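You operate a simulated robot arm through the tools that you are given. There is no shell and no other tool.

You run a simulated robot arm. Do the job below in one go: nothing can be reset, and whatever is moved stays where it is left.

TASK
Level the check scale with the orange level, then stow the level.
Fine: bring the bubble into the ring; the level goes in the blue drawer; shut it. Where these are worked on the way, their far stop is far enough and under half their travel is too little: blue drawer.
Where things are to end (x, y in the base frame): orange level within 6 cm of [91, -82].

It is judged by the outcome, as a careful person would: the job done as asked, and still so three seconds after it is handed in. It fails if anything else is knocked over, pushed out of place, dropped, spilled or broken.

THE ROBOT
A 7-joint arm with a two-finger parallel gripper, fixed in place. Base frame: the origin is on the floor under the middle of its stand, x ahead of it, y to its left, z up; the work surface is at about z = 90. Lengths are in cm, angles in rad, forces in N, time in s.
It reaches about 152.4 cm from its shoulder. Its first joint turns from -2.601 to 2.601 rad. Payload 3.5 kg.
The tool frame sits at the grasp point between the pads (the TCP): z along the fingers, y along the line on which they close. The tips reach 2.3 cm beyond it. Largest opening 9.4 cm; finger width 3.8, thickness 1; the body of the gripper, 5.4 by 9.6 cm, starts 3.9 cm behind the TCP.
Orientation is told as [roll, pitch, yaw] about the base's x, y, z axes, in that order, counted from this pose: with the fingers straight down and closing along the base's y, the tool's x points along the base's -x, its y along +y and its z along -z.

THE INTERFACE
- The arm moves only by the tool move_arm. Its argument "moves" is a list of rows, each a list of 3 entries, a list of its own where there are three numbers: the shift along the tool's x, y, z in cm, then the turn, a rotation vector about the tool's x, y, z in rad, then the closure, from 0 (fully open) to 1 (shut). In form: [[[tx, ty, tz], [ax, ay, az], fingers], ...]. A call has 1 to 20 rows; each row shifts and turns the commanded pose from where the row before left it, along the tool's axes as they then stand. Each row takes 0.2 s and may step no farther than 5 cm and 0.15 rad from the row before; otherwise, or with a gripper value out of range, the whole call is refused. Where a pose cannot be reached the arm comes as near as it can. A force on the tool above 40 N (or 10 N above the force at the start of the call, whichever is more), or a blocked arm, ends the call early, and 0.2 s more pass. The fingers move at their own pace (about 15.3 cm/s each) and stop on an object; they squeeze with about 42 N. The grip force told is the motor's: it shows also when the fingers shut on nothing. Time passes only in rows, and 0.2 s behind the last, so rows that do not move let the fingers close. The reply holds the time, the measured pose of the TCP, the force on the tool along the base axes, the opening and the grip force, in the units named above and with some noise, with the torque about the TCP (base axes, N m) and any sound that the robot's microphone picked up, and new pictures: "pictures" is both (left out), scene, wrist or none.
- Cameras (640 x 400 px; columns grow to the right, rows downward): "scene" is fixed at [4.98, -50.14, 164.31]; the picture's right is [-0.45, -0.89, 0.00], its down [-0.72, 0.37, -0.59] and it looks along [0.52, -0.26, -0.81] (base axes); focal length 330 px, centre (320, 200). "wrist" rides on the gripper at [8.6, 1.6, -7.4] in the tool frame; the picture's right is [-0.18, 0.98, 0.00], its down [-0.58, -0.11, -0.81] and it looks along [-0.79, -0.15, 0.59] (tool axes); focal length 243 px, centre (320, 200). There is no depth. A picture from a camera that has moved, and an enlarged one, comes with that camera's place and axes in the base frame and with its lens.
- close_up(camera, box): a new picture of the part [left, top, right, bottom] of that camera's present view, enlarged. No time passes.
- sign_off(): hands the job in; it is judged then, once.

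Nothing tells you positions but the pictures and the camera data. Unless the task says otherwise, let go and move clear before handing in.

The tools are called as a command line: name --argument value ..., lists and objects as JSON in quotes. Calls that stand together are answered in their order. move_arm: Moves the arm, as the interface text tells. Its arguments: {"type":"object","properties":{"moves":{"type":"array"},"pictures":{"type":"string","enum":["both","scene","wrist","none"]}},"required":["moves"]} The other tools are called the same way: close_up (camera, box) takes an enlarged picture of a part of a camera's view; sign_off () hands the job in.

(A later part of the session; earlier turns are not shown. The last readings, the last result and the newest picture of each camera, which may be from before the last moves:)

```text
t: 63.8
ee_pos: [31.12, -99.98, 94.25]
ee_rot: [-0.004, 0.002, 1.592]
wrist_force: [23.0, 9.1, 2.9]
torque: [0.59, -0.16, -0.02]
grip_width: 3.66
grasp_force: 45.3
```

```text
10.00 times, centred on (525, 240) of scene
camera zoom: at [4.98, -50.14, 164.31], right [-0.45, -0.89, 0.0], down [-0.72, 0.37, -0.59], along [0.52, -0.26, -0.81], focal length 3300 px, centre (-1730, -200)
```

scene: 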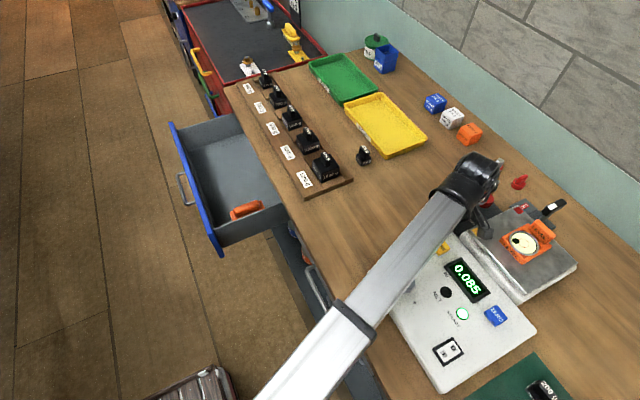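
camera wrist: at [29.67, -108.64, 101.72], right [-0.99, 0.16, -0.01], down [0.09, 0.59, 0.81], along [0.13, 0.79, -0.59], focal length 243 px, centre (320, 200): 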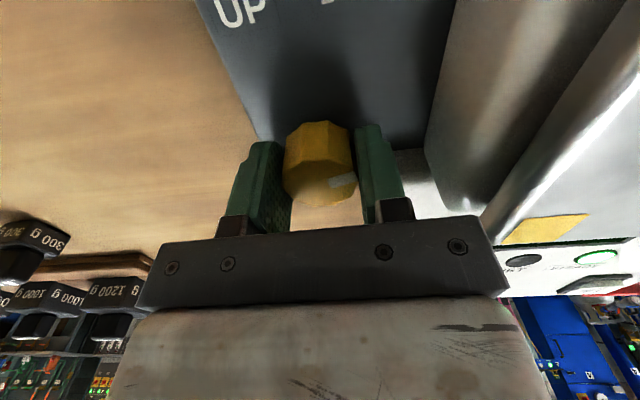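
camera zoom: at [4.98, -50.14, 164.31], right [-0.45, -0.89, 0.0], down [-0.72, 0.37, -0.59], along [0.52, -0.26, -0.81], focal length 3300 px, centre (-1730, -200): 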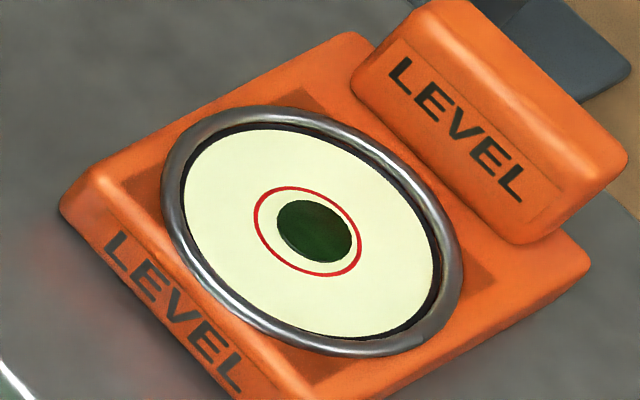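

move_arm --moves '[[[0, -0.1, 0], [0, 0, 0], 0.55], [[0, 0, 0], [0, 0, 0], 0.52], [[0, 0, 0], [0, 0, 0], 0.52], [[0, 0, -1.5], [0, 0, 0], 0.52], [[0, 0, -3], [0, 0, 0], 0.5], [[0, 0, -4], [0, 0, 0], 0.4], [[0, 0, -4], [0, 0, 0], 0.4]]' --pictures "both"

close_up --camera "scene" --box '[500, 220, 550, 260]'

```text
t: 65.4
ee_pos: [31.03, -100.18, 106.59]
ee_rot: [-0.002, 0.003, 1.59]
wrist_force: [0.3, 0.7, -0.3]
torque: [0.03, 0.01, 0.02]
grip_width: 5.63
grasp_force: 0.0
camera wrist: at [29.69, -108.69, 114.16], right [-0.99, 0.17, 0.0], down [0.1, 0.59, 0.8], along [0.13, 0.79, -0.59], focal length 243 px, centre (320, 200)
```

scene: 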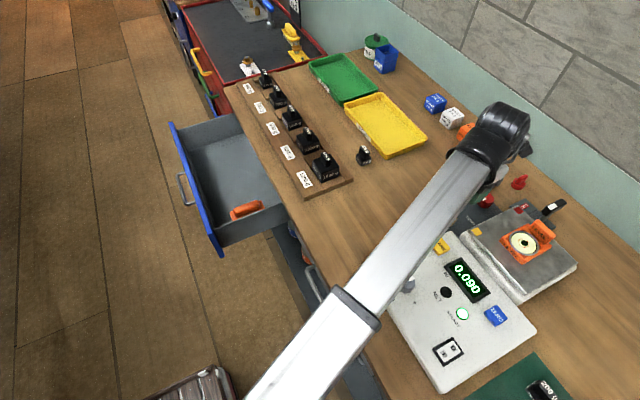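
wrist: 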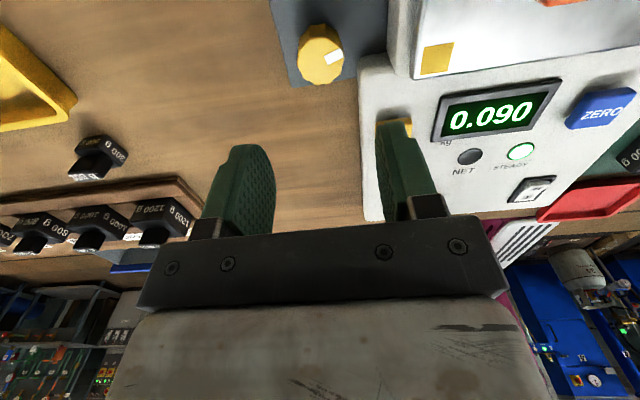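

```text
10.00 times, centred on (525, 240) of scene
camera zoom: at [4.98, -50.14, 164.31], right [-0.45, -0.89, 0.0], down [-0.72, 0.37, -0.59], along [0.52, -0.26, -0.81], focal length 3300 px, centre (-1730, -200)
```

zoom: 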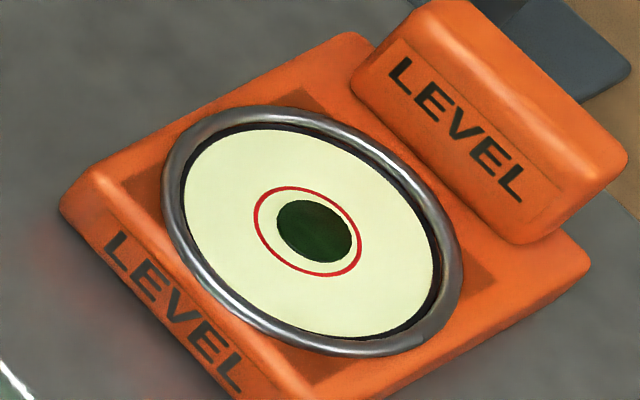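

The bubble sits fully inside the ring with the hand off. I'll go back over the level to check the bubble from a second angle before picking it up.

move_arm --moves '[[[0, 0, -4.5], [0, 0, 0], 0.4], [[0, 0, -4.5], [0, 0, 0], 0.4], [[2.45, 3.9, 0], [0, 0, 0], 0.4], [[2.45, 3.9, 0], [0, 0, 0], 0.4], [[2.45, 3.9, 0], [0, 0, 0], 0.4], [[2.45, 3.9, 0], [0, 0, 0], 0.4], [[0, 0, 0], [0, 0, 0.1445], 0.4], [[0, 0, 0], [0, 0, 0.1445], 0.4], [[0, 0, 0], [0, 0, 0.1445], 0.4], [[0, 0, 0], [0, 0, 0.1445], 0.4], [[0, 0, 0], [0, 0, 0.1445], 0.4], [[0, 0, 0], [0, 0, 0.1445], 0.4], [[0, 0, 0], [0, 0, 0.1445], 0.4], [[0, 0, 0], [0, 0, 0.1445], 0.4], [[0, 0, 0], [0, 0, 0.1445], 0.4], [[0, 0, 0], [0, 0, 0.1445], 0.4], [[0, 0, 0], [0, 0, 0.1445], 0.4]]' --pictures "both"

close_up --camera "wrist" --box '[280, 0, 440, 110]'

```text
t: 69.0
ee_pos: [15.72, -110.05, 115.76]
ee_rot: [-0.005, 0.001, -0.004]
wrist_force: [-0.1, 0.6, -0.4]
torque: [-0.04, 0.01, 0.03]
grip_width: 5.63
grasp_force: 0.0
camera wrist: at [7.15, -108.38, 123.3], right [0.19, 0.98, 0.0], down [0.58, -0.11, 0.81], along [0.79, -0.15, -0.59], focal length 243 px, centre (320, 200)
```

scene: 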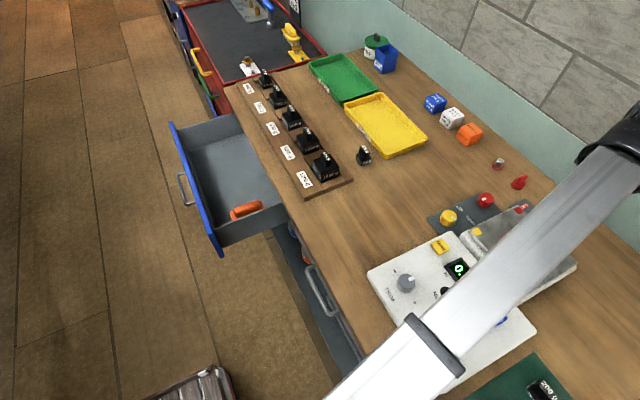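
wrist: 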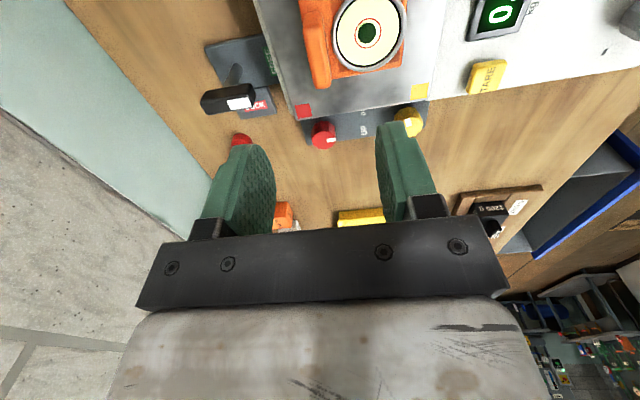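

```text
3.64 times, centred on (360, 55) of wrist
camera zoom: at [7.15, -108.38, 123.3], right [0.19, 0.98, 0.0], down [0.58, -0.11, 0.81], along [0.79, -0.15, -0.59], focal length 882 px, centre (174, 727)
```

zoom: 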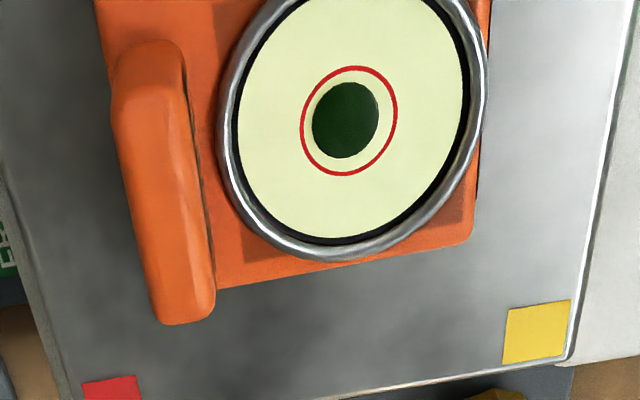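

From this angle the bubble is well centred in the ring too, so the levelling is done. I'll go down to grip the level's fin again.

move_arm --moves '[[[0.1, -0.1, 4], [0, 0, 0], 0.45], [[0, 0, 4], [0, 0, 0], 0.45], [[0, 0, 2.5], [0, 0, 0], 0.45], [[0, 0, 1.2], [0, 0, 0], 0.5], [[0, 0, 0.6], [0, 0, 0], 0.5], [[0, 0, 0.3], [0, 0, 0], 0.5], [[0, 0, 0], [0, 0, 0], 0.5]]' --pictures "wrist"

close_up --camera "wrist" --box '[200, 20, 500, 220]'

```text
t: 70.6
ee_pos: [15.53, -110.26, 103.09]
ee_rot: [-0.002, 0.0, 0.001]
wrist_force: [-0.3, 0.2, 0.6]
torque: [0.02, 0.0, 0.01]
grip_width: 4.72
grasp_force: 0.2
camera wrist: at [7.01, -108.61, 110.6], right [0.18, 0.98, 0.0], down [0.58, -0.11, 0.81], along [0.79, -0.15, -0.59], focal length 243 px, centre (320, 200)
```

wrist: 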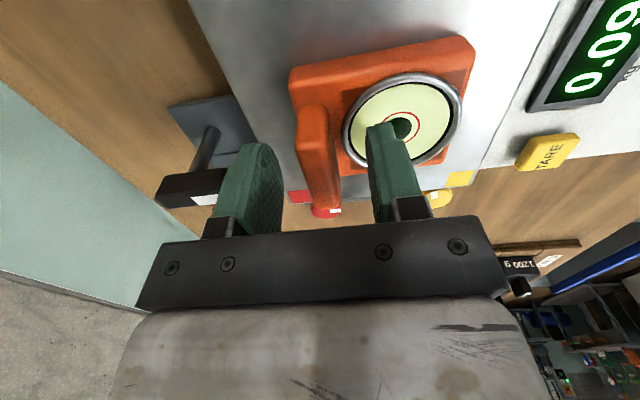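

```text
2.00 times, centred on (350, 120) of wrist
camera zoom: at [7.01, -108.61, 110.6], right [0.18, 0.98, 0.0], down [0.58, -0.11, 0.81], along [0.79, -0.15, -0.59], focal length 485 px, centre (260, 360)
```

zoom: 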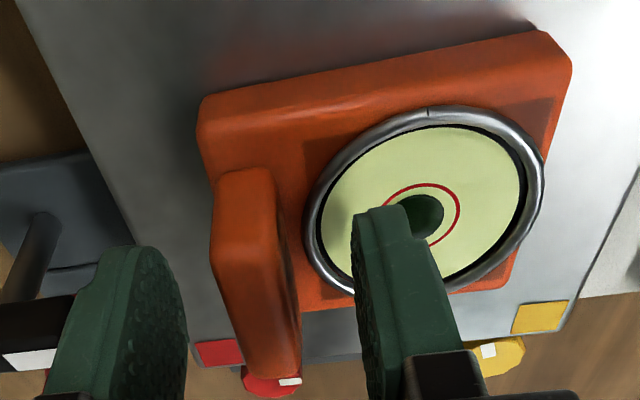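

move_arm --moves '[[[0, 0, 0.15], [0, 0, 0], 0.5], [[0, 0, 0], [0, 0, 0], 0.75], [[0, 0, 0], [0, 0, 0], 1], [[0, 0, 0], [0, 0, 0], 1], [[0, 0, 0], [0, 0, 0], 1]]' --pictures "none"

close_up --camera "wrist" --box '[200, 20, 500, 220]'

```text
t: 71.8
ee_pos: [15.56, -110.39, 103.0]
ee_rot: [-0.004, -0.001, 0.0]
wrist_force: [0.7, 0.9, 0.3]
torque: [0.03, -0.01, 0.02]
grip_width: 1.56
grasp_force: 42.2
```

```text
2.00 times, centred on (350, 120) of wrist
camera zoom: at [7.05, -108.59, 110.46], right [0.18, 0.98, 0.0], down [0.58, -0.11, 0.81], along [0.79, -0.15, -0.59], focal length 485 px, centre (260, 360)
```

zoom: 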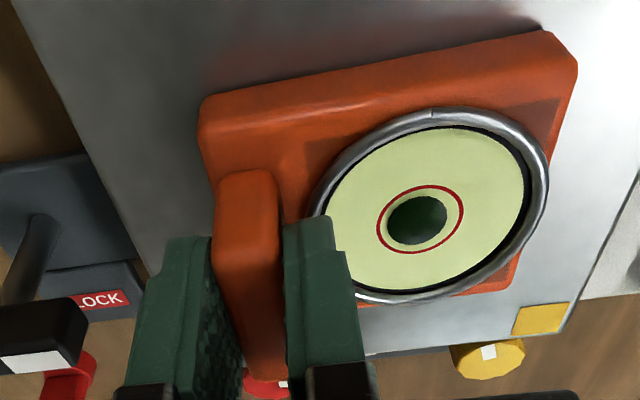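

The bubble is clearly in the ring and the fin is held. I'll lift the level off the pan and turn the wrist so the camera stays clear of the forearm at the drawer.

move_arm --moves '[[[0, 0, -1], [0, 0, 0], 1], [[0, 0, -2], [0, 0, 0], 1], [[0, 0, -4], [0, 0, 0], 1], [[0, 0, -4], [0, 0, 0], 1], [[0, 0, -4], [0, 0, 0], 1], [[0, 0, 0], [0, 0, -0.125], 1], [[0, 0, 0], [0, 0, -0.125], 1], [[0, 0, 0], [0, 0, -0.125], 1], [[0, 0, 0], [0, 0, -0.125], 1]]' --pictures "both"

```text
t: 73.8
ee_pos: [15.57, -110.22, 117.98]
ee_rot: [-0.004, 0.002, 0.502]
wrist_force: [-0.9, 0.5, -0.9]
torque: [-0.01, -0.02, -0.02]
grip_width: 1.56
grasp_force: 42.2
camera wrist: at [7.3, -112.88, 125.5], right [-0.31, 0.95, 0.0], down [0.56, 0.19, 0.81], along [0.77, 0.25, -0.59], focal length 243 px, centre (320, 200)
```

scene: 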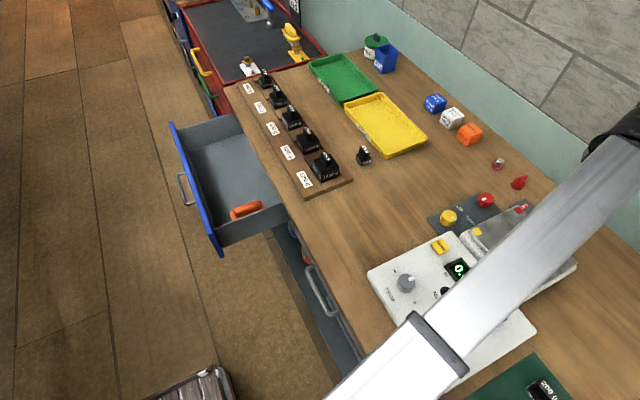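
wrist: 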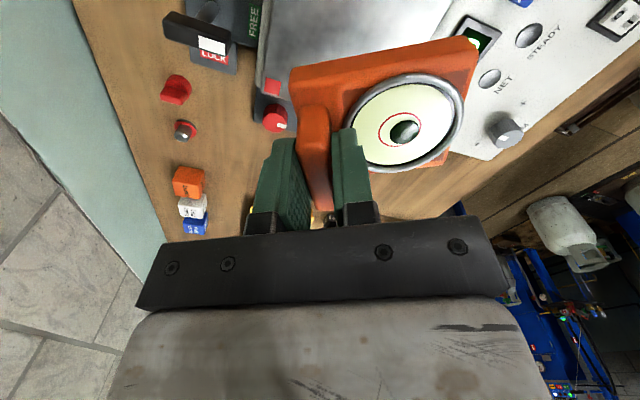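

move_arm --moves '[[[-4.62, 0.483, 0], [0, 0, 0], 1], [[-4.62, 0.483, 0], [0, 0, 0], 1], [[-4.62, 0.483, 0], [0, 0, 0], 1], [[-4.62, 0.483, 0], [0, 0, 0], 1], [[-4.62, 0.483, 0], [0, 0, 0], 1], [[-4.62, 0.483, 0], [0, 0, 0], 1], [[-4.62, 0.483, 0], [0, 0, 0], 1], [[-4.62, 0.483, 0], [0, 0, 0], 1], [[-4.62, 0.483, 0], [0, 0, 0], 1], [[-4.62, 0.483, 0], [0, 0, 0], 1], [[-4.62, 0.483, 0], [0, 0, 0], 1], [[-4.62, 0.483, 0], [0, 0, 0], 1], [[-4.62, 0.483, 0], [0, 0, 0], 1], [[-4.62, 0.483, 0], [0, 0, 0], 1], [[-4.62, 0.483, 0], [0, 0, 0], 1]]' --pictures "both"

```text
t: 77.0
ee_pos: [72.89, -70.64, 117.8]
ee_rot: [-0.004, 0.002, 0.499]
wrist_force: [-0.4, -0.4, -0.7]
torque: [0.06, 0.0, 0.01]
grip_width: 1.55
grasp_force: 41.5
camera wrist: at [64.58, -73.37, 125.36], right [-0.31, 0.95, 0.0], down [0.56, 0.19, 0.81], along [0.77, 0.25, -0.59], focal length 243 px, centre (320, 200)
```

scene: 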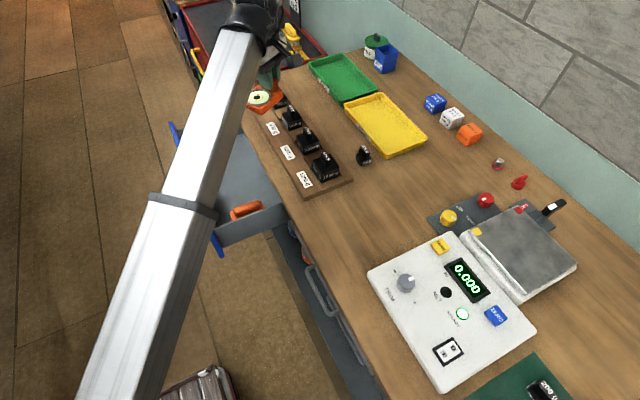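
wrist: 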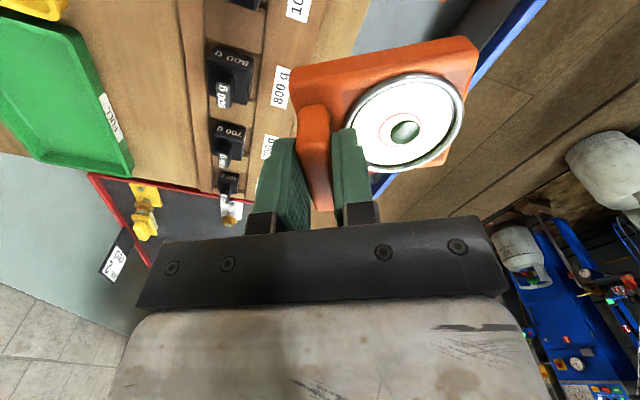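

move_arm --moves '[[[-4.62, 0.483, 0], [0, 0, 0], 1], [[-4.62, 0.483, 0], [0, 0, 0], 1], [[-4.62, 0.483, 0], [0, 0, 0], 1], [[-4.62, 0.483, 0], [0, 0, 0], 1], [[-4.62, 0.483, 0], [0, 0, 0], 1], [[0, 0, 0], [0, 0, 0], 1]]' --pictures "both"

close_up --camera "scene" --box '[140, 20, 320, 260]'

```text
t: 78.4
ee_pos: [92.16, -57.41, 118.24]
ee_rot: [-0.006, 0.001, 0.498]
wrist_force: [0.3, 0.3, -1.5]
torque: [-0.03, -0.03, -0.01]
grip_width: 1.54
grasp_force: 42.0
camera wrist: at [83.85, -60.05, 125.62], right [-0.31, 0.95, 0.0], down [0.56, 0.19, 0.81], along [0.77, 0.25, -0.59], focal length 243 px, centre (320, 200)
```

scene: 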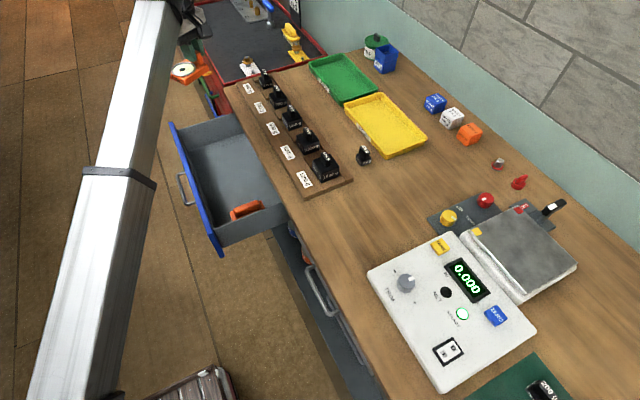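
wrist: 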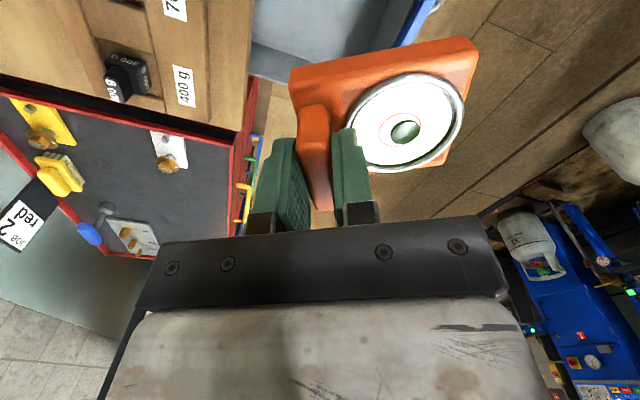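

```text
1.67 times, centred on (230, 140) of scene
camera zoom: at [4.98, -50.14, 164.31], right [-0.45, -0.89, 0.0], down [-0.72, 0.37, -0.59], along [0.52, -0.26, -0.81], focal length 550 px, centre (470, 300)
```

zoom: 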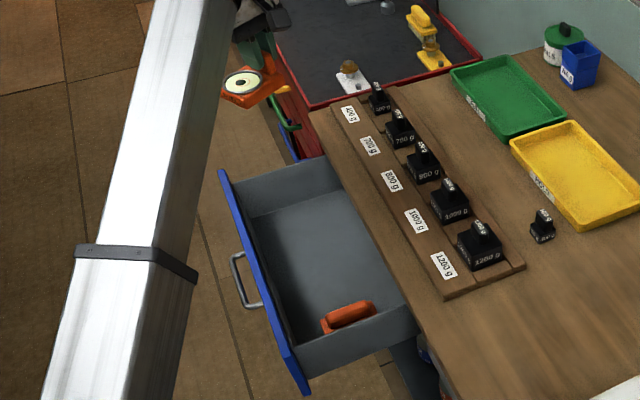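

The level is above the open drawer, with the hand about 1.3 cm clear of the bench edge. I'll descend in stages.

move_arm --moves '[[[0, 0, 4], [0, 0, 0], 1], [[0, 0, 4], [0, 0, 0], 1], [[0, 0, 4], [0, 0, 0], 1], [[0, 0, 4], [0, 0, 0], 1], [[0, 0, 3], [0, 0, 0], 1], [[0, 0, 3], [0, 0, 0], 1], [[0, 0, 0], [0, 0, 0], 1]]' --pictures "both"

close_up --camera "scene" --box '[140, 60, 320, 260]'

```text
t: 80.0
ee_pos: [92.01, -57.39, 95.86]
ee_rot: [-0.003, 0.002, 0.5]
wrist_force: [0.3, 0.5, -1.5]
torque: [-0.03, 0.0, 0.0]
grip_width: 1.52
grasp_force: 41.8
camera wrist: at [83.77, -60.11, 103.4], right [-0.31, 0.95, 0.0], down [0.56, 0.19, 0.81], along [0.77, 0.25, -0.59], focal length 243 px, centre (320, 200)
```

scene: 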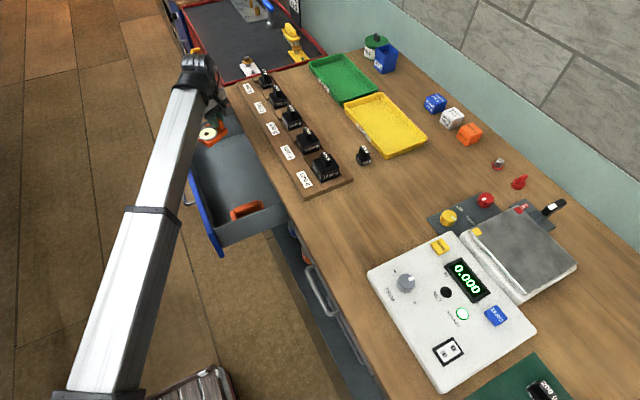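
wrist: 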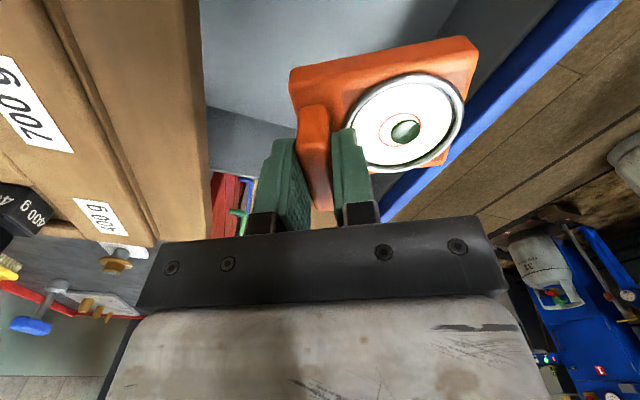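

```text
2.00 times, centred on (230, 160) of scene
camera zoom: at [4.98, -50.14, 164.31], right [-0.45, -0.89, 0.0], down [-0.72, 0.37, -0.59], along [0.52, -0.26, -0.81], focal length 660 px, centre (500, 280)
```

zoom: 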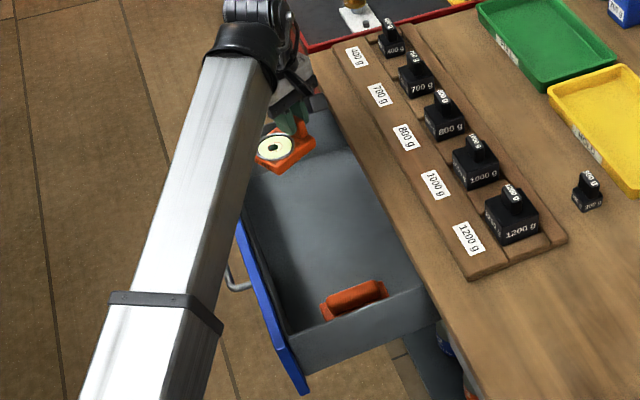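

move_arm --moves '[[[0, 0, 3], [0, 0, 0], 1], [[0, 0, 3], [0, 0, 0], 1], [[0, 0, 3], [0, 0, 0], 1], [[0, 0, 2], [0, 0, 0], 1], [[0, 0, 2], [0, 0, 0], 1], [[0, 0, 0], [0, 0, 0], 1]]' --pictures "both"

close_up --camera "scene" --box '[140, 60, 320, 260]'

```text
t: 81.4
ee_pos: [92.1, -57.41, 82.97]
ee_rot: [-0.002, 0.001, 0.499]
wrist_force: [0.0, -0.3, -1.3]
torque: [-0.03, 0.0, -0.03]
grip_width: 1.54
grasp_force: 41.7
camera wrist: at [83.85, -60.16, 90.43], right [-0.31, 0.95, 0.0], down [0.56, 0.19, 0.81], along [0.77, 0.25, -0.59], focal length 243 px, centre (320, 200)
```

scene: 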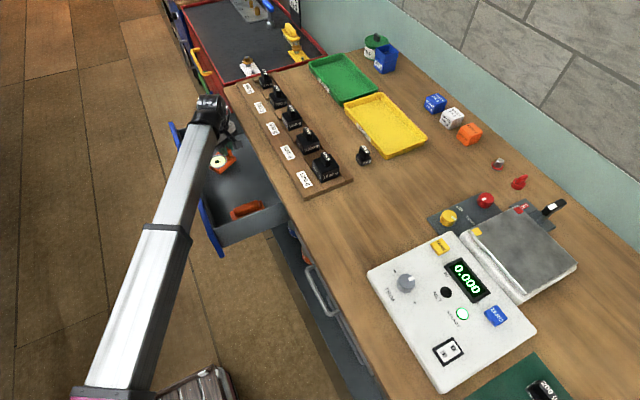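
wrist: 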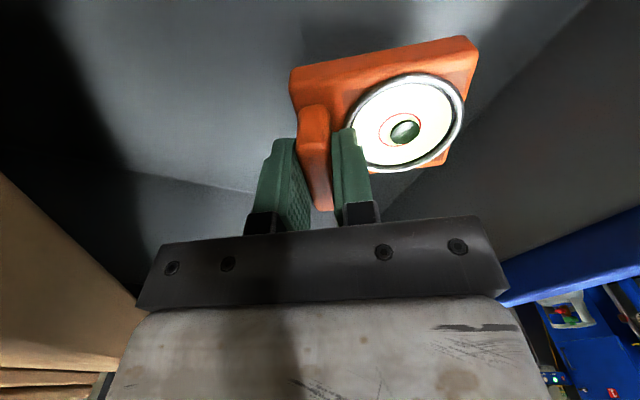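

```text
2.00 times, centred on (230, 160) of scene
camera zoom: at [4.98, -50.14, 164.31], right [-0.45, -0.89, 0.0], down [-0.72, 0.37, -0.59], along [0.52, -0.26, -0.81], focal length 660 px, centre (500, 280)
```

zoom: 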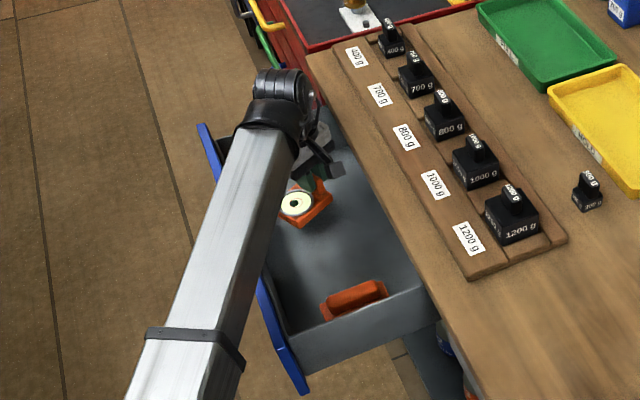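

The level is inside the drawer, a few centimetres above its floor. I'll continue down in small steps until it touches.

move_arm --moves '[[[0, 0, 1.2], [0, 0, 0], 1], [[0, 0, 1.2], [0, 0, 0], 1], [[0, 0, 0.8], [0, 0, 0], 1], [[0, 0, 0.5], [0, 0, 0], 1], [[0, 0, 0], [0, 0, 0], 1]]' --pictures "wrist"

```text
t: 82.6
ee_pos: [92.15, -57.51, 79.19]
ee_rot: [-0.005, 0.001, 0.499]
wrist_force: [-0.3, 0.5, 0.1]
torque: [0.08, 0.01, 0.01]
grip_width: 1.55
grasp_force: 42.3
camera wrist: at [83.92, -60.29, 86.7], right [-0.31, 0.95, 0.0], down [0.56, 0.19, 0.81], along [0.77, 0.25, -0.59], focal length 243 px, centre (320, 200)
```

wrist: 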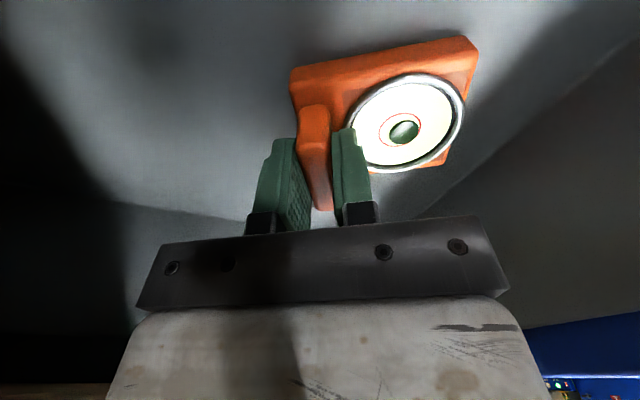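

move_arm --moves '[[[0, 0, 0.5], [0, 0, 0], 1], [[0, 0, 0.5], [0, 0, 0], 1], [[0, 0, 0.3], [0, 0, 0], 1], [[0, 0, 0], [0, 0, 0], 1]]' --pictures "none"

```text
t: 83.6
ee_pos: [92.05, -57.56, 78.15]
ee_rot: [-0.005, 0.001, 0.499]
wrist_force: [4.9, -1.0, 38.7]
torque: [0.42, 0.2, -0.08]
grip_width: 1.55
grasp_force: 41.9
```

The level is on the drawer floor. I'll ease off the pressure, release and rise straight up.

move_arm --moves '[[[0, 0, -0.3], [0, 0, 0], 1], [[0, 0, 0], [0, 0, 0], 0.75], [[0, 0, 0], [0, 0, 0], 0.6], [[0, 0, 0], [0, 0, 0], 0.6], [[0, 0, -1], [0, 0, 0], 0.6], [[0, 0, -2], [0, 0, 0], 0.6], [[0, 0, -3], [0, 0, 0], 0.6], [[0, 0, -4], [0, 0, 0], 0.6], [[0, 0, -4], [0, 0, 0], 0.6], [[0, 0, -4], [0, 0, 0], 0.6], [[0, 0, -4], [0, 0, 0], 0.6]]' --pictures "both"

close_up --camera "scene" --box '[140, 60, 320, 260]'

```text
t: 86.0
ee_pos: [91.99, -57.42, 100.2]
ee_rot: [-0.005, 0.0, 0.498]
wrist_force: [0.5, 0.4, -0.4]
torque: [0.0, -0.01, -0.03]
grip_width: 3.76
grasp_force: 0.1
camera wrist: at [83.69, -60.13, 107.8], right [-0.31, 0.95, 0.0], down [0.56, 0.19, 0.81], along [0.77, 0.25, -0.59], focal length 243 px, centre (320, 200)
```

scene: 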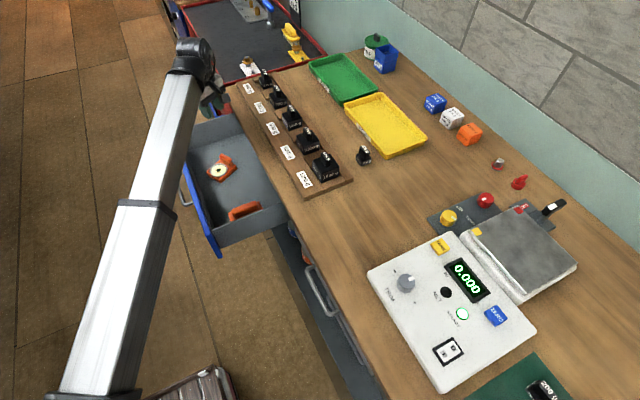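
wrist: 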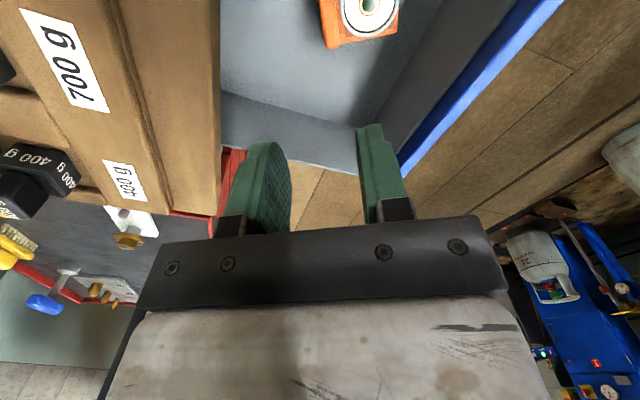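

```text
2.00 times, centred on (230, 160) of scene
camera zoom: at [4.98, -50.14, 164.31], right [-0.45, -0.89, 0.0], down [-0.72, 0.37, -0.59], along [0.52, -0.26, -0.81], focal length 660 px, centre (500, 280)
```

zoom: 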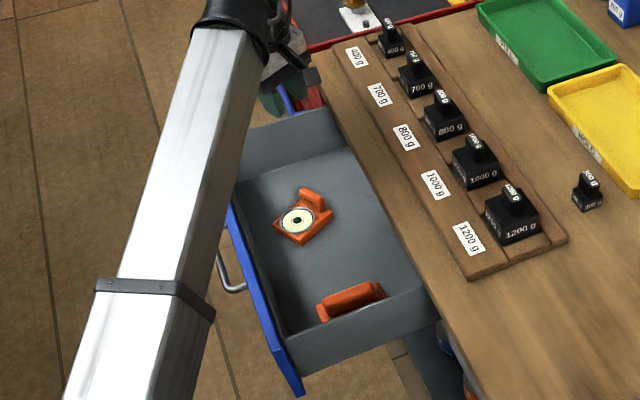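

The level lies in the blue drawer at about (90, -54.5), which closes to about (90, -78.6) after the 24 cm travel. To close the drawer I'll rise, swing the wrist around and go out in front of it again.

move_arm --moves '[[[0, 0, -4], [0, 0, 0], 0.4], [[0, 0, -4], [0, 0, 0], 0.4], [[0, 0, 0], [0, 0, -0.1411], 0.4], [[0, 0, 0], [0, 0, -0.1411], 0.4], [[0, 0, 0], [0, 0, -0.1411], 0.4], [[0, 0, 0], [0, 0, -0.1411], 0.4], [[0, 0, 0], [0, 0, -0.1411], 0.4], [[0, 0, 0], [0, 0, -0.1411], 0.4], [[0, 0, 0], [0, 0, -0.1411], 0.4], [[0, 0, 0], [0, 0, -0.1411], 0.4], [[0, 0, 0], [0, 0, -0.1411], 0.4], [[0, 0, 0], [0, 0, -0.1411], 0.4], [[0, 0, 0], [0, 0, -0.1411], 0.4], [[0, 0, 0], [0, 0, -0.1411], 0.4]]' --pictures "scene"

```text
t: 89.0
ee_pos: [92.04, -57.39, 108.15]
ee_rot: [0.0, 0.003, 2.194]
wrist_force: [-0.3, 0.1, 0.1]
torque: [-0.04, -0.01, 0.0]
grip_width: 5.64
grasp_force: 0.1
```

scene: 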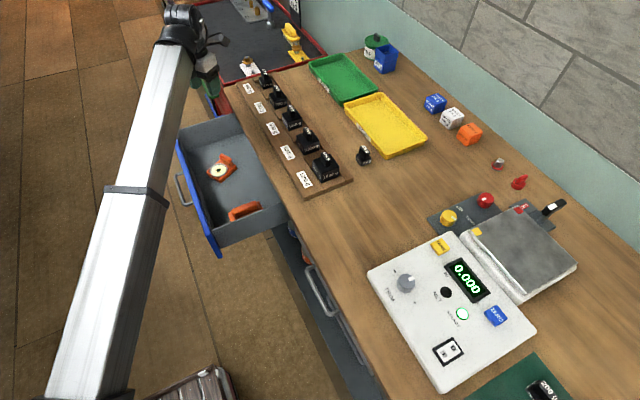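

move_arm --moves '[[[-4.06, -1.55, 0], [0, 0, 0], 0.4], [[-4.06, -1.55, 0], [0, 0, 0], 0.4], [[-4.06, -1.55, 0], [0, 0, 0], 0.4], [[-4.06, -1.55, 0], [0, 0, 0], 0.4], [[-4.06, -1.55, 0], [0, 0, 0], 0.4], [[-4.06, -1.55, 0], [0, 0, 0], 0.4], [[-4.06, -1.55, 0], [0, 0, 0], 0.4]]' --pictures "scene"

close_up --camera "scene" --box '[150, 100, 310, 270]'

```text
t: 90.6
ee_pos: [84.18, -27.76, 107.99]
ee_rot: [-0.001, 0.003, 2.191]
wrist_force: [-0.2, 0.7, 0.4]
torque: [0.01, -0.03, -0.03]
grip_width: 5.63
grasp_force: 0.1
```

scene: 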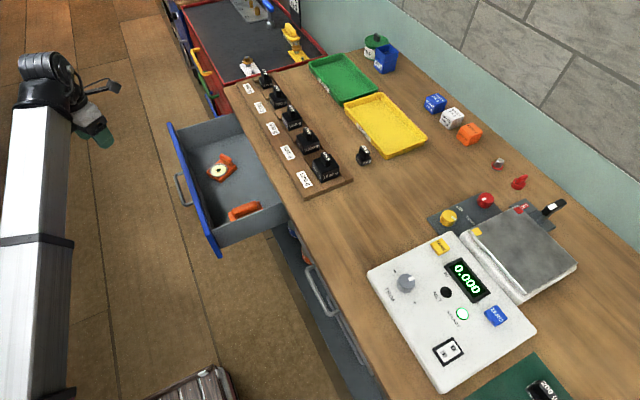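

```text
2.35 times, centred on (230, 185) of scene
camera zoom: at [4.98, -50.14, 164.31], right [-0.45, -0.89, 0.0], down [-0.72, 0.37, -0.59], along [0.52, -0.26, -0.81], focal length 776 px, centre (532, 235)
```

zoom: 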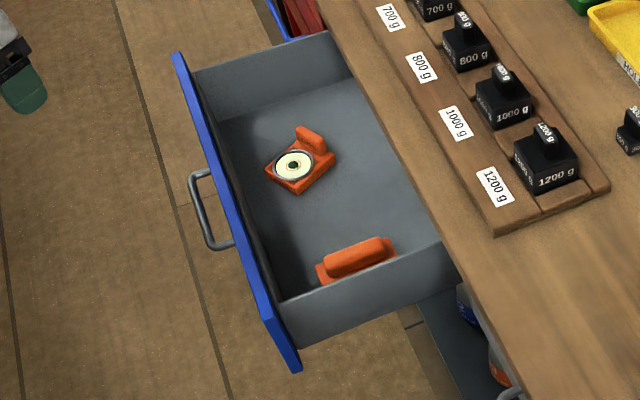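

The level lies flat in the drawer, clear of the other tool. I'll tip the gripper horizontal again to take the handle.

move_arm --moves '[[[0, 0, 0], [-0.08325, 0.11604, 0], 0.4], [[0, 0, 0], [-0.08325, 0.11604, 0], 0.4], [[0, 0, 0], [-0.08325, 0.11604, 0], 0.4], [[0, 0, 0], [-0.08325, 0.11604, 0], 0.4], [[0, 0, 0], [-0.08325, 0.11604, 0], 0.4], [[0, 0, 0], [-0.08325, 0.11604, 0], 0.4], [[0, 0, 0], [-0.08325, 0.11604, 0], 0.4], [[0, 0, 0], [-0.08325, 0.11604, 0], 0.4], [[0, 0, 0], [-0.08325, 0.11604, 0], 0.4], [[0, 0, 0], [-0.08325, 0.11604, 0], 0.4], [[0, 0, 0], [-0.08325, 0.11604, 0], 0.4], [[0, 0, 0], [0, 0, -0.1354], 0.4], [[0, 0, 0], [0, 0, -0.1354], 0.4], [[0, 0, 0], [0, 0, -0.1354], 0.4], [[0, 0, 0], [0, 0, -0.1354], 0.4]]' --pictures "none"

```text
t: 93.8
ee_pos: [84.28, -28.09, 108.0]
ee_rot: [1.576, 0.405, -3.141]
wrist_force: [0.8, -0.2, 0.4]
torque: [0.05, 0.04, -0.01]
grip_width: 5.62
grasp_force: 0.1
```

move_arm --moves '[[[-1.61, -3.77, 0], [0, 0, 0], 0.4], [[-1.61, -3.77, 0], [0, 0, 0], 0.4], [[-1.61, -3.77, 0], [0, 0, 0], 0.4], [[-1.61, -3.77, 0], [0, 0, 0], 0.4], [[-1.61, -3.77, 0], [0, 0, 0], 0.4], [[-1.61, -3.77, 0], [0, 0, 0], 0.4], [[-1.61, -3.77, 0], [0, 0, 0], 0.4], [[0, 0, 2.5], [0, 0, 0], 0.4], [[0, 0, 0], [0, 0, -0.135], 0.4], [[0, 0, 0], [0, 0, -0.135], 0.4], [[0, 0, 0], [0, 0, -0.135], 0.4]]' --pictures "both"

```text
t: 96.2
ee_pos: [84.4, -30.61, 79.38]
ee_rot: [1.575, -0.001, 3.139]
wrist_force: [0.2, 0.1, 0.2]
torque: [0.01, 0.02, -0.03]
grip_width: 5.61
grasp_force: 0.0
camera wrist: at [93.17, -23.22, 81.01], right [-0.18, 0.0, 0.98], down [-0.58, 0.81, -0.11], along [-0.79, -0.59, -0.15], focal length 243 px, centre (320, 200)
```

scene: 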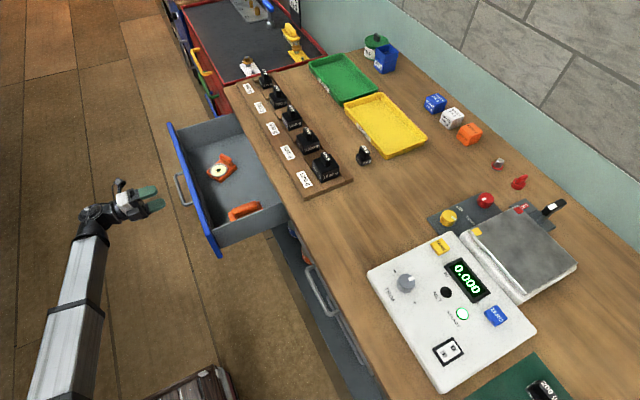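
wrist: 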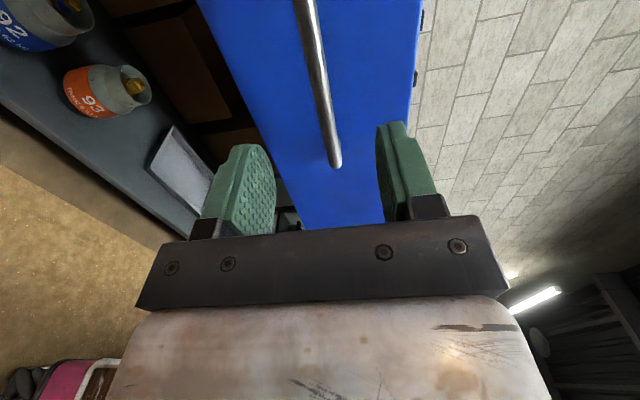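

The handle bar is lined up between the fingers. I'll move in and grip it.

move_arm --moves '[[[0, 0.1, 2.5], [0, 0, 0], 0.4], [[0, 0.1, 2.5], [0, 0, 0], 0.4], [[0, 0, 1.6], [0, 0, 0], 0.4], [[0, 0, 0.8], [0, 0, 0], 0.4], [[0, 0, 0], [0, 0, 0], 0.7], [[0, 0, 0], [0, 0, 0], 1], [[0, 0, 0], [0, 0, 0], 1], [[0, 0, 0], [0, 0, 0], 1]]' --pictures "both"

```text
t: 98.0
ee_pos: [84.49, -38.07, 79.48]
ee_rot: [1.576, 0.002, 3.141]
wrist_force: [-1.4, -0.8, -9.1]
torque: [0.09, 0.94, 0.6]
grip_width: 1.17
grasp_force: 45.1
camera wrist: at [93.27, -30.76, 81.16], right [-0.19, 0.0, 0.98], down [-0.58, 0.81, -0.11], along [-0.79, -0.59, -0.15], focal length 243 px, centre (320, 200)
```

scene: 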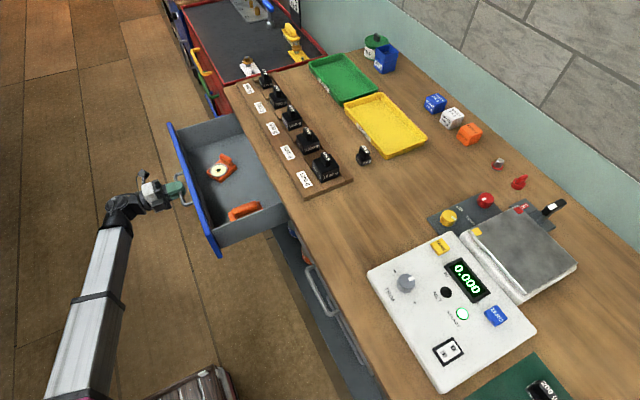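
wrist: 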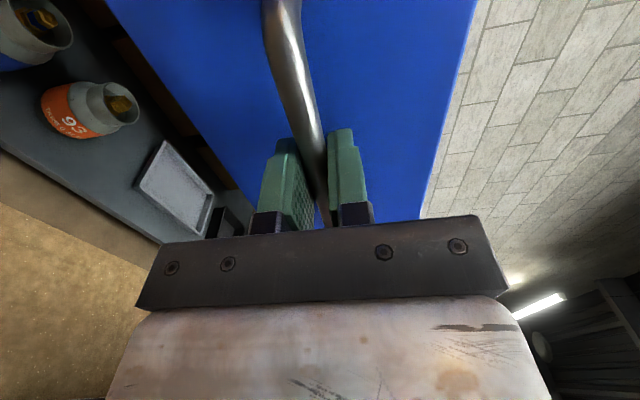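

I have the bar again. I'll push the drawer shut smoothly so the level doesn't slide.

move_arm --moves '[[[0, -0.08, 0.3], [0, 0, 0], 1], [[0, 0, 0.6], [0, 0, 0], 1], [[0, 0, 0.9], [0, 0, 0], 1], [[0, 0, 1.1], [0, 0, 0], 1], [[0, 0, 1.2], [0, 0, 0], 1], [[0, 0, 1.2], [0, 0, 0], 1], [[0, 0, 1.2], [0, 0, 0], 1], [[0, 0, 1.2], [0, 0, 0], 1], [[0, 0, 1.2], [0, 0, 0], 1], [[0, 0, 1.2], [0, 0, 0], 1], [[0, 0, 1.2], [0, 0, 0], 1], [[0, 0, 1], [0, 0, 0], 1], [[0, 0, 0.6], [0, 0, 0], 1]]' --pictures "scene"

close_up --camera "scene" --box '[150, 80, 310, 270]'

```text
t: 100.8
ee_pos: [84.45, -51.1, 79.35]
ee_rot: [1.575, 0.001, -3.139]
wrist_force: [23.0, 1.7, -13.6]
torque: [0.04, 0.93, -0.52]
grip_width: 1.17
grasp_force: 44.9
```

scene: 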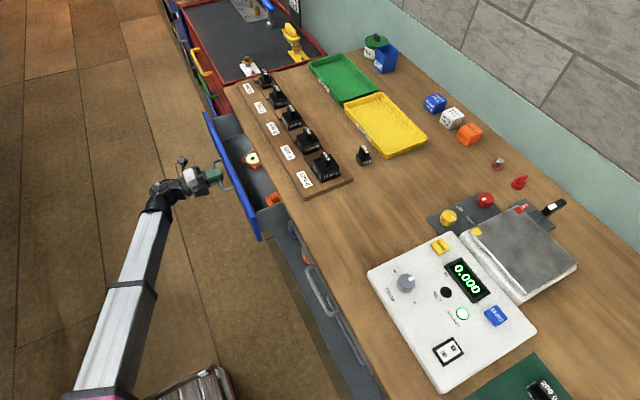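

```text
2.11 times, centred on (230, 175) of scene
camera zoom: at [4.98, -50.14, 164.31], right [-0.45, -0.89, 0.0], down [-0.72, 0.37, -0.59], along [0.52, -0.26, -0.81], focal length 695 px, centre (510, 253)
```

zoom: 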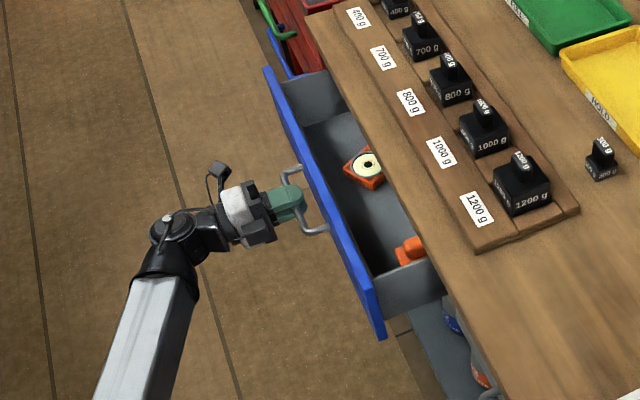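

The level is riding along without sliding. I'll continue to the closed stop.

move_arm --moves '[[[0.15, -0.08, 0.4], [0, 0, 0], 1], [[0, 0, 0.8], [0, 0, 0], 1], [[0, 0, 1.1], [0, 0, 0], 1], [[0, 0, 1.2], [0, 0, 0], 1], [[0, 0, 1.2], [0, 0, 0], 1], [[0, 0, 1.2], [0, 0, 0], 1], [[0, 0, 1.2], [0, 0, 0], 1], [[0, 0, 1.2], [0, 0, 0], 1], [[0, 0, 1.0], [0, 0, 0], 1], [[0, 0, 0.8], [0, 0, 0], 1], [[0, 0, 0.6], [0, 0, 0], 1]]' --pictures "both"

```text
t: 103.2
ee_pos: [84.49, -61.71, 79.51]
ee_rot: [1.576, 0.003, 3.139]
wrist_force: [-12.7, -0.9, 6.6]
torque: [-0.09, 1.14, -1.44]
grip_width: 1.21
grasp_force: 44.8
camera wrist: at [93.28, -54.22, 81.15], right [-0.19, 0.01, 0.98], down [-0.58, 0.81, -0.11], along [-0.79, -0.59, -0.15], focal length 243 px, centre (320, 200)
```

scene: 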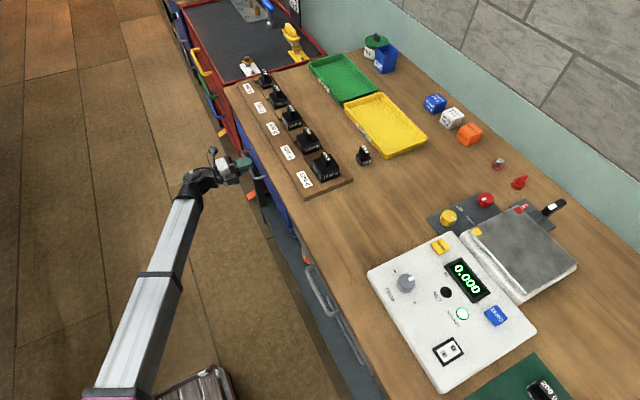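
wrist: 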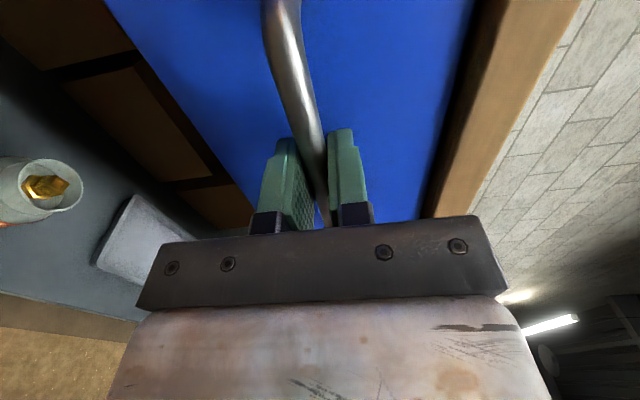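

move_arm --moves '[[[-0.05, 0, 0.4], [0, 0, 0], 1], [[0, 0, 0.4], [0, 0, 0], 1], [[0, 0, 0.4], [0, 0, 0], 1], [[0, 0, 0.4], [0, 0, 0], 1], [[0, 0, 0.4], [0, 0, 0], 1]]' --pictures "both"

```text
t: 104.4
ee_pos: [84.6, -63.66, 79.55]
ee_rot: [1.576, 0.002, -3.138]
wrist_force: [-1.9, 31.9, 0.9]
torque: [-0.03, 1.74, -0.03]
grip_width: 1.21
grasp_force: 44.8
camera wrist: at [93.4, -56.05, 81.14], right [-0.19, 0.0, 0.98], down [-0.58, 0.8, -0.11], along [-0.79, -0.59, -0.15], focal length 243 px, centre (320, 200)
```

scene: 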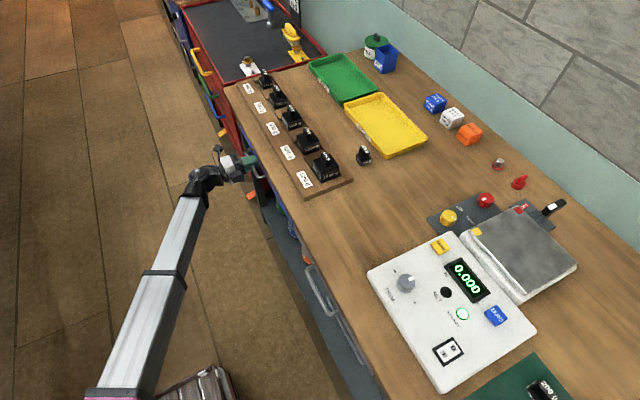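
wrist: 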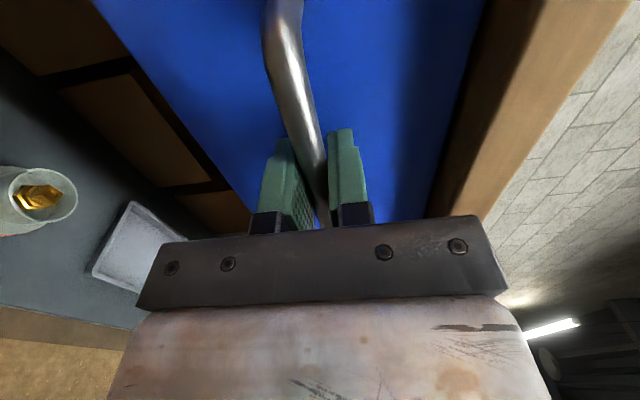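

The drawer met its closed stop with about 32 N of push. I'll release the handle and back away.

move_arm --moves '[[[0, 0, -0.2], [0, 0, 0], 1], [[0, 0, 0], [0, 0, 0], 0.6], [[0, 0, 0], [0, 0, 0], 0.4], [[0, 0, 0], [0, 0, 0], 0.4], [[0, 0, -1], [0, 0, 0], 0.4], [[0, 0, -2.5], [0, 0, 0], 0.4], [[0, 0, -4], [0, 0, 0], 0.4], [[0, 0, -4], [0, 0, 0], 0.4], [[0, 0, -4], [0, 0, 0], 0.4], [[0, 0, -4], [0, 0, 0], 0.4]]' --pictures "both"

close_up --camera "scene" --box '[220, 80, 380, 280]'

close_up --camera "scene" --box '[230, 130, 310, 230]'

```text
t: 106.6
ee_pos: [84.55, -44.04, 79.39]
ee_rot: [1.574, 0.003, 3.14]
wrist_force: [0.8, -0.6, 1.1]
torque: [-0.01, 0.02, 0.01]
grip_width: 5.62
grasp_force: 0.0
camera wrist: at [93.32, -36.57, 81.08], right [-0.19, 0.0, 0.98], down [-0.58, 0.81, -0.11], along [-0.79, -0.59, -0.15], focal length 243 px, centre (320, 200)
```

scene: 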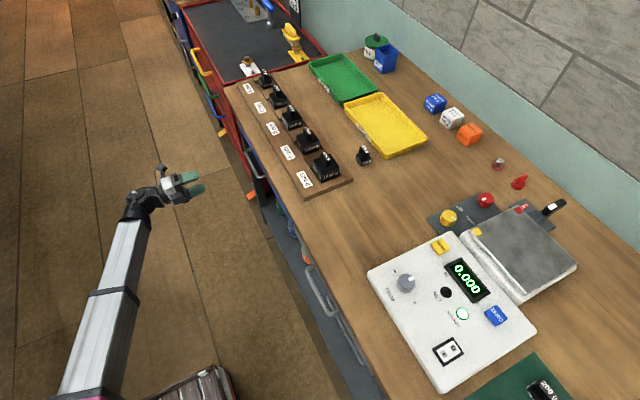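
wrist: 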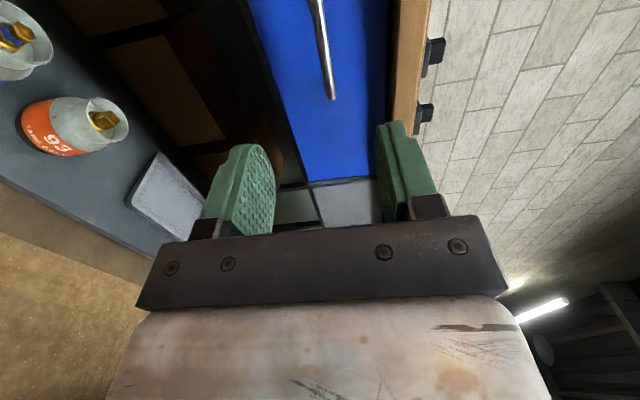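

```text
2.00 times, centred on (300, 180) of scene
camera zoom: at [4.98, -50.14, 164.31], right [-0.45, -0.89, 0.0], down [-0.72, 0.37, -0.59], along [0.52, -0.26, -0.81], focal length 660 px, centre (360, 240)
```

zoom: 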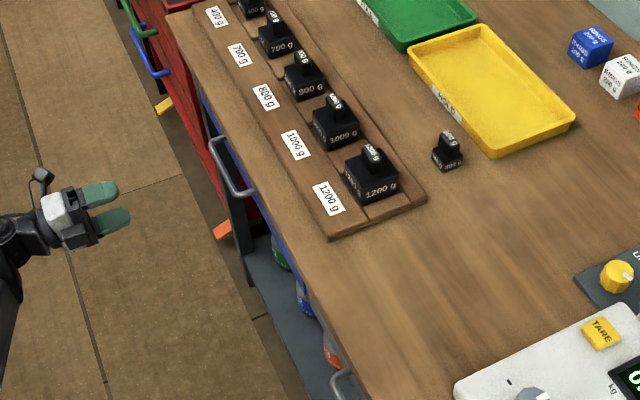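

```text
4.00 times, centred on (270, 180) of scene
camera zoom: at [4.98, -50.14, 164.31], right [-0.45, -0.89, 0.0], down [-0.72, 0.37, -0.59], along [0.52, -0.26, -0.81], focal length 1320 px, centre (520, 280)
```

zoom: 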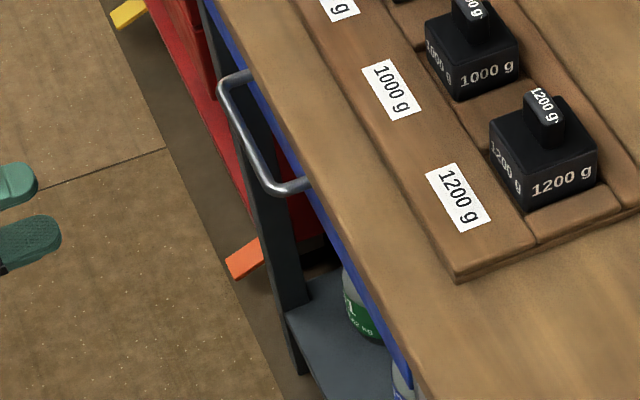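

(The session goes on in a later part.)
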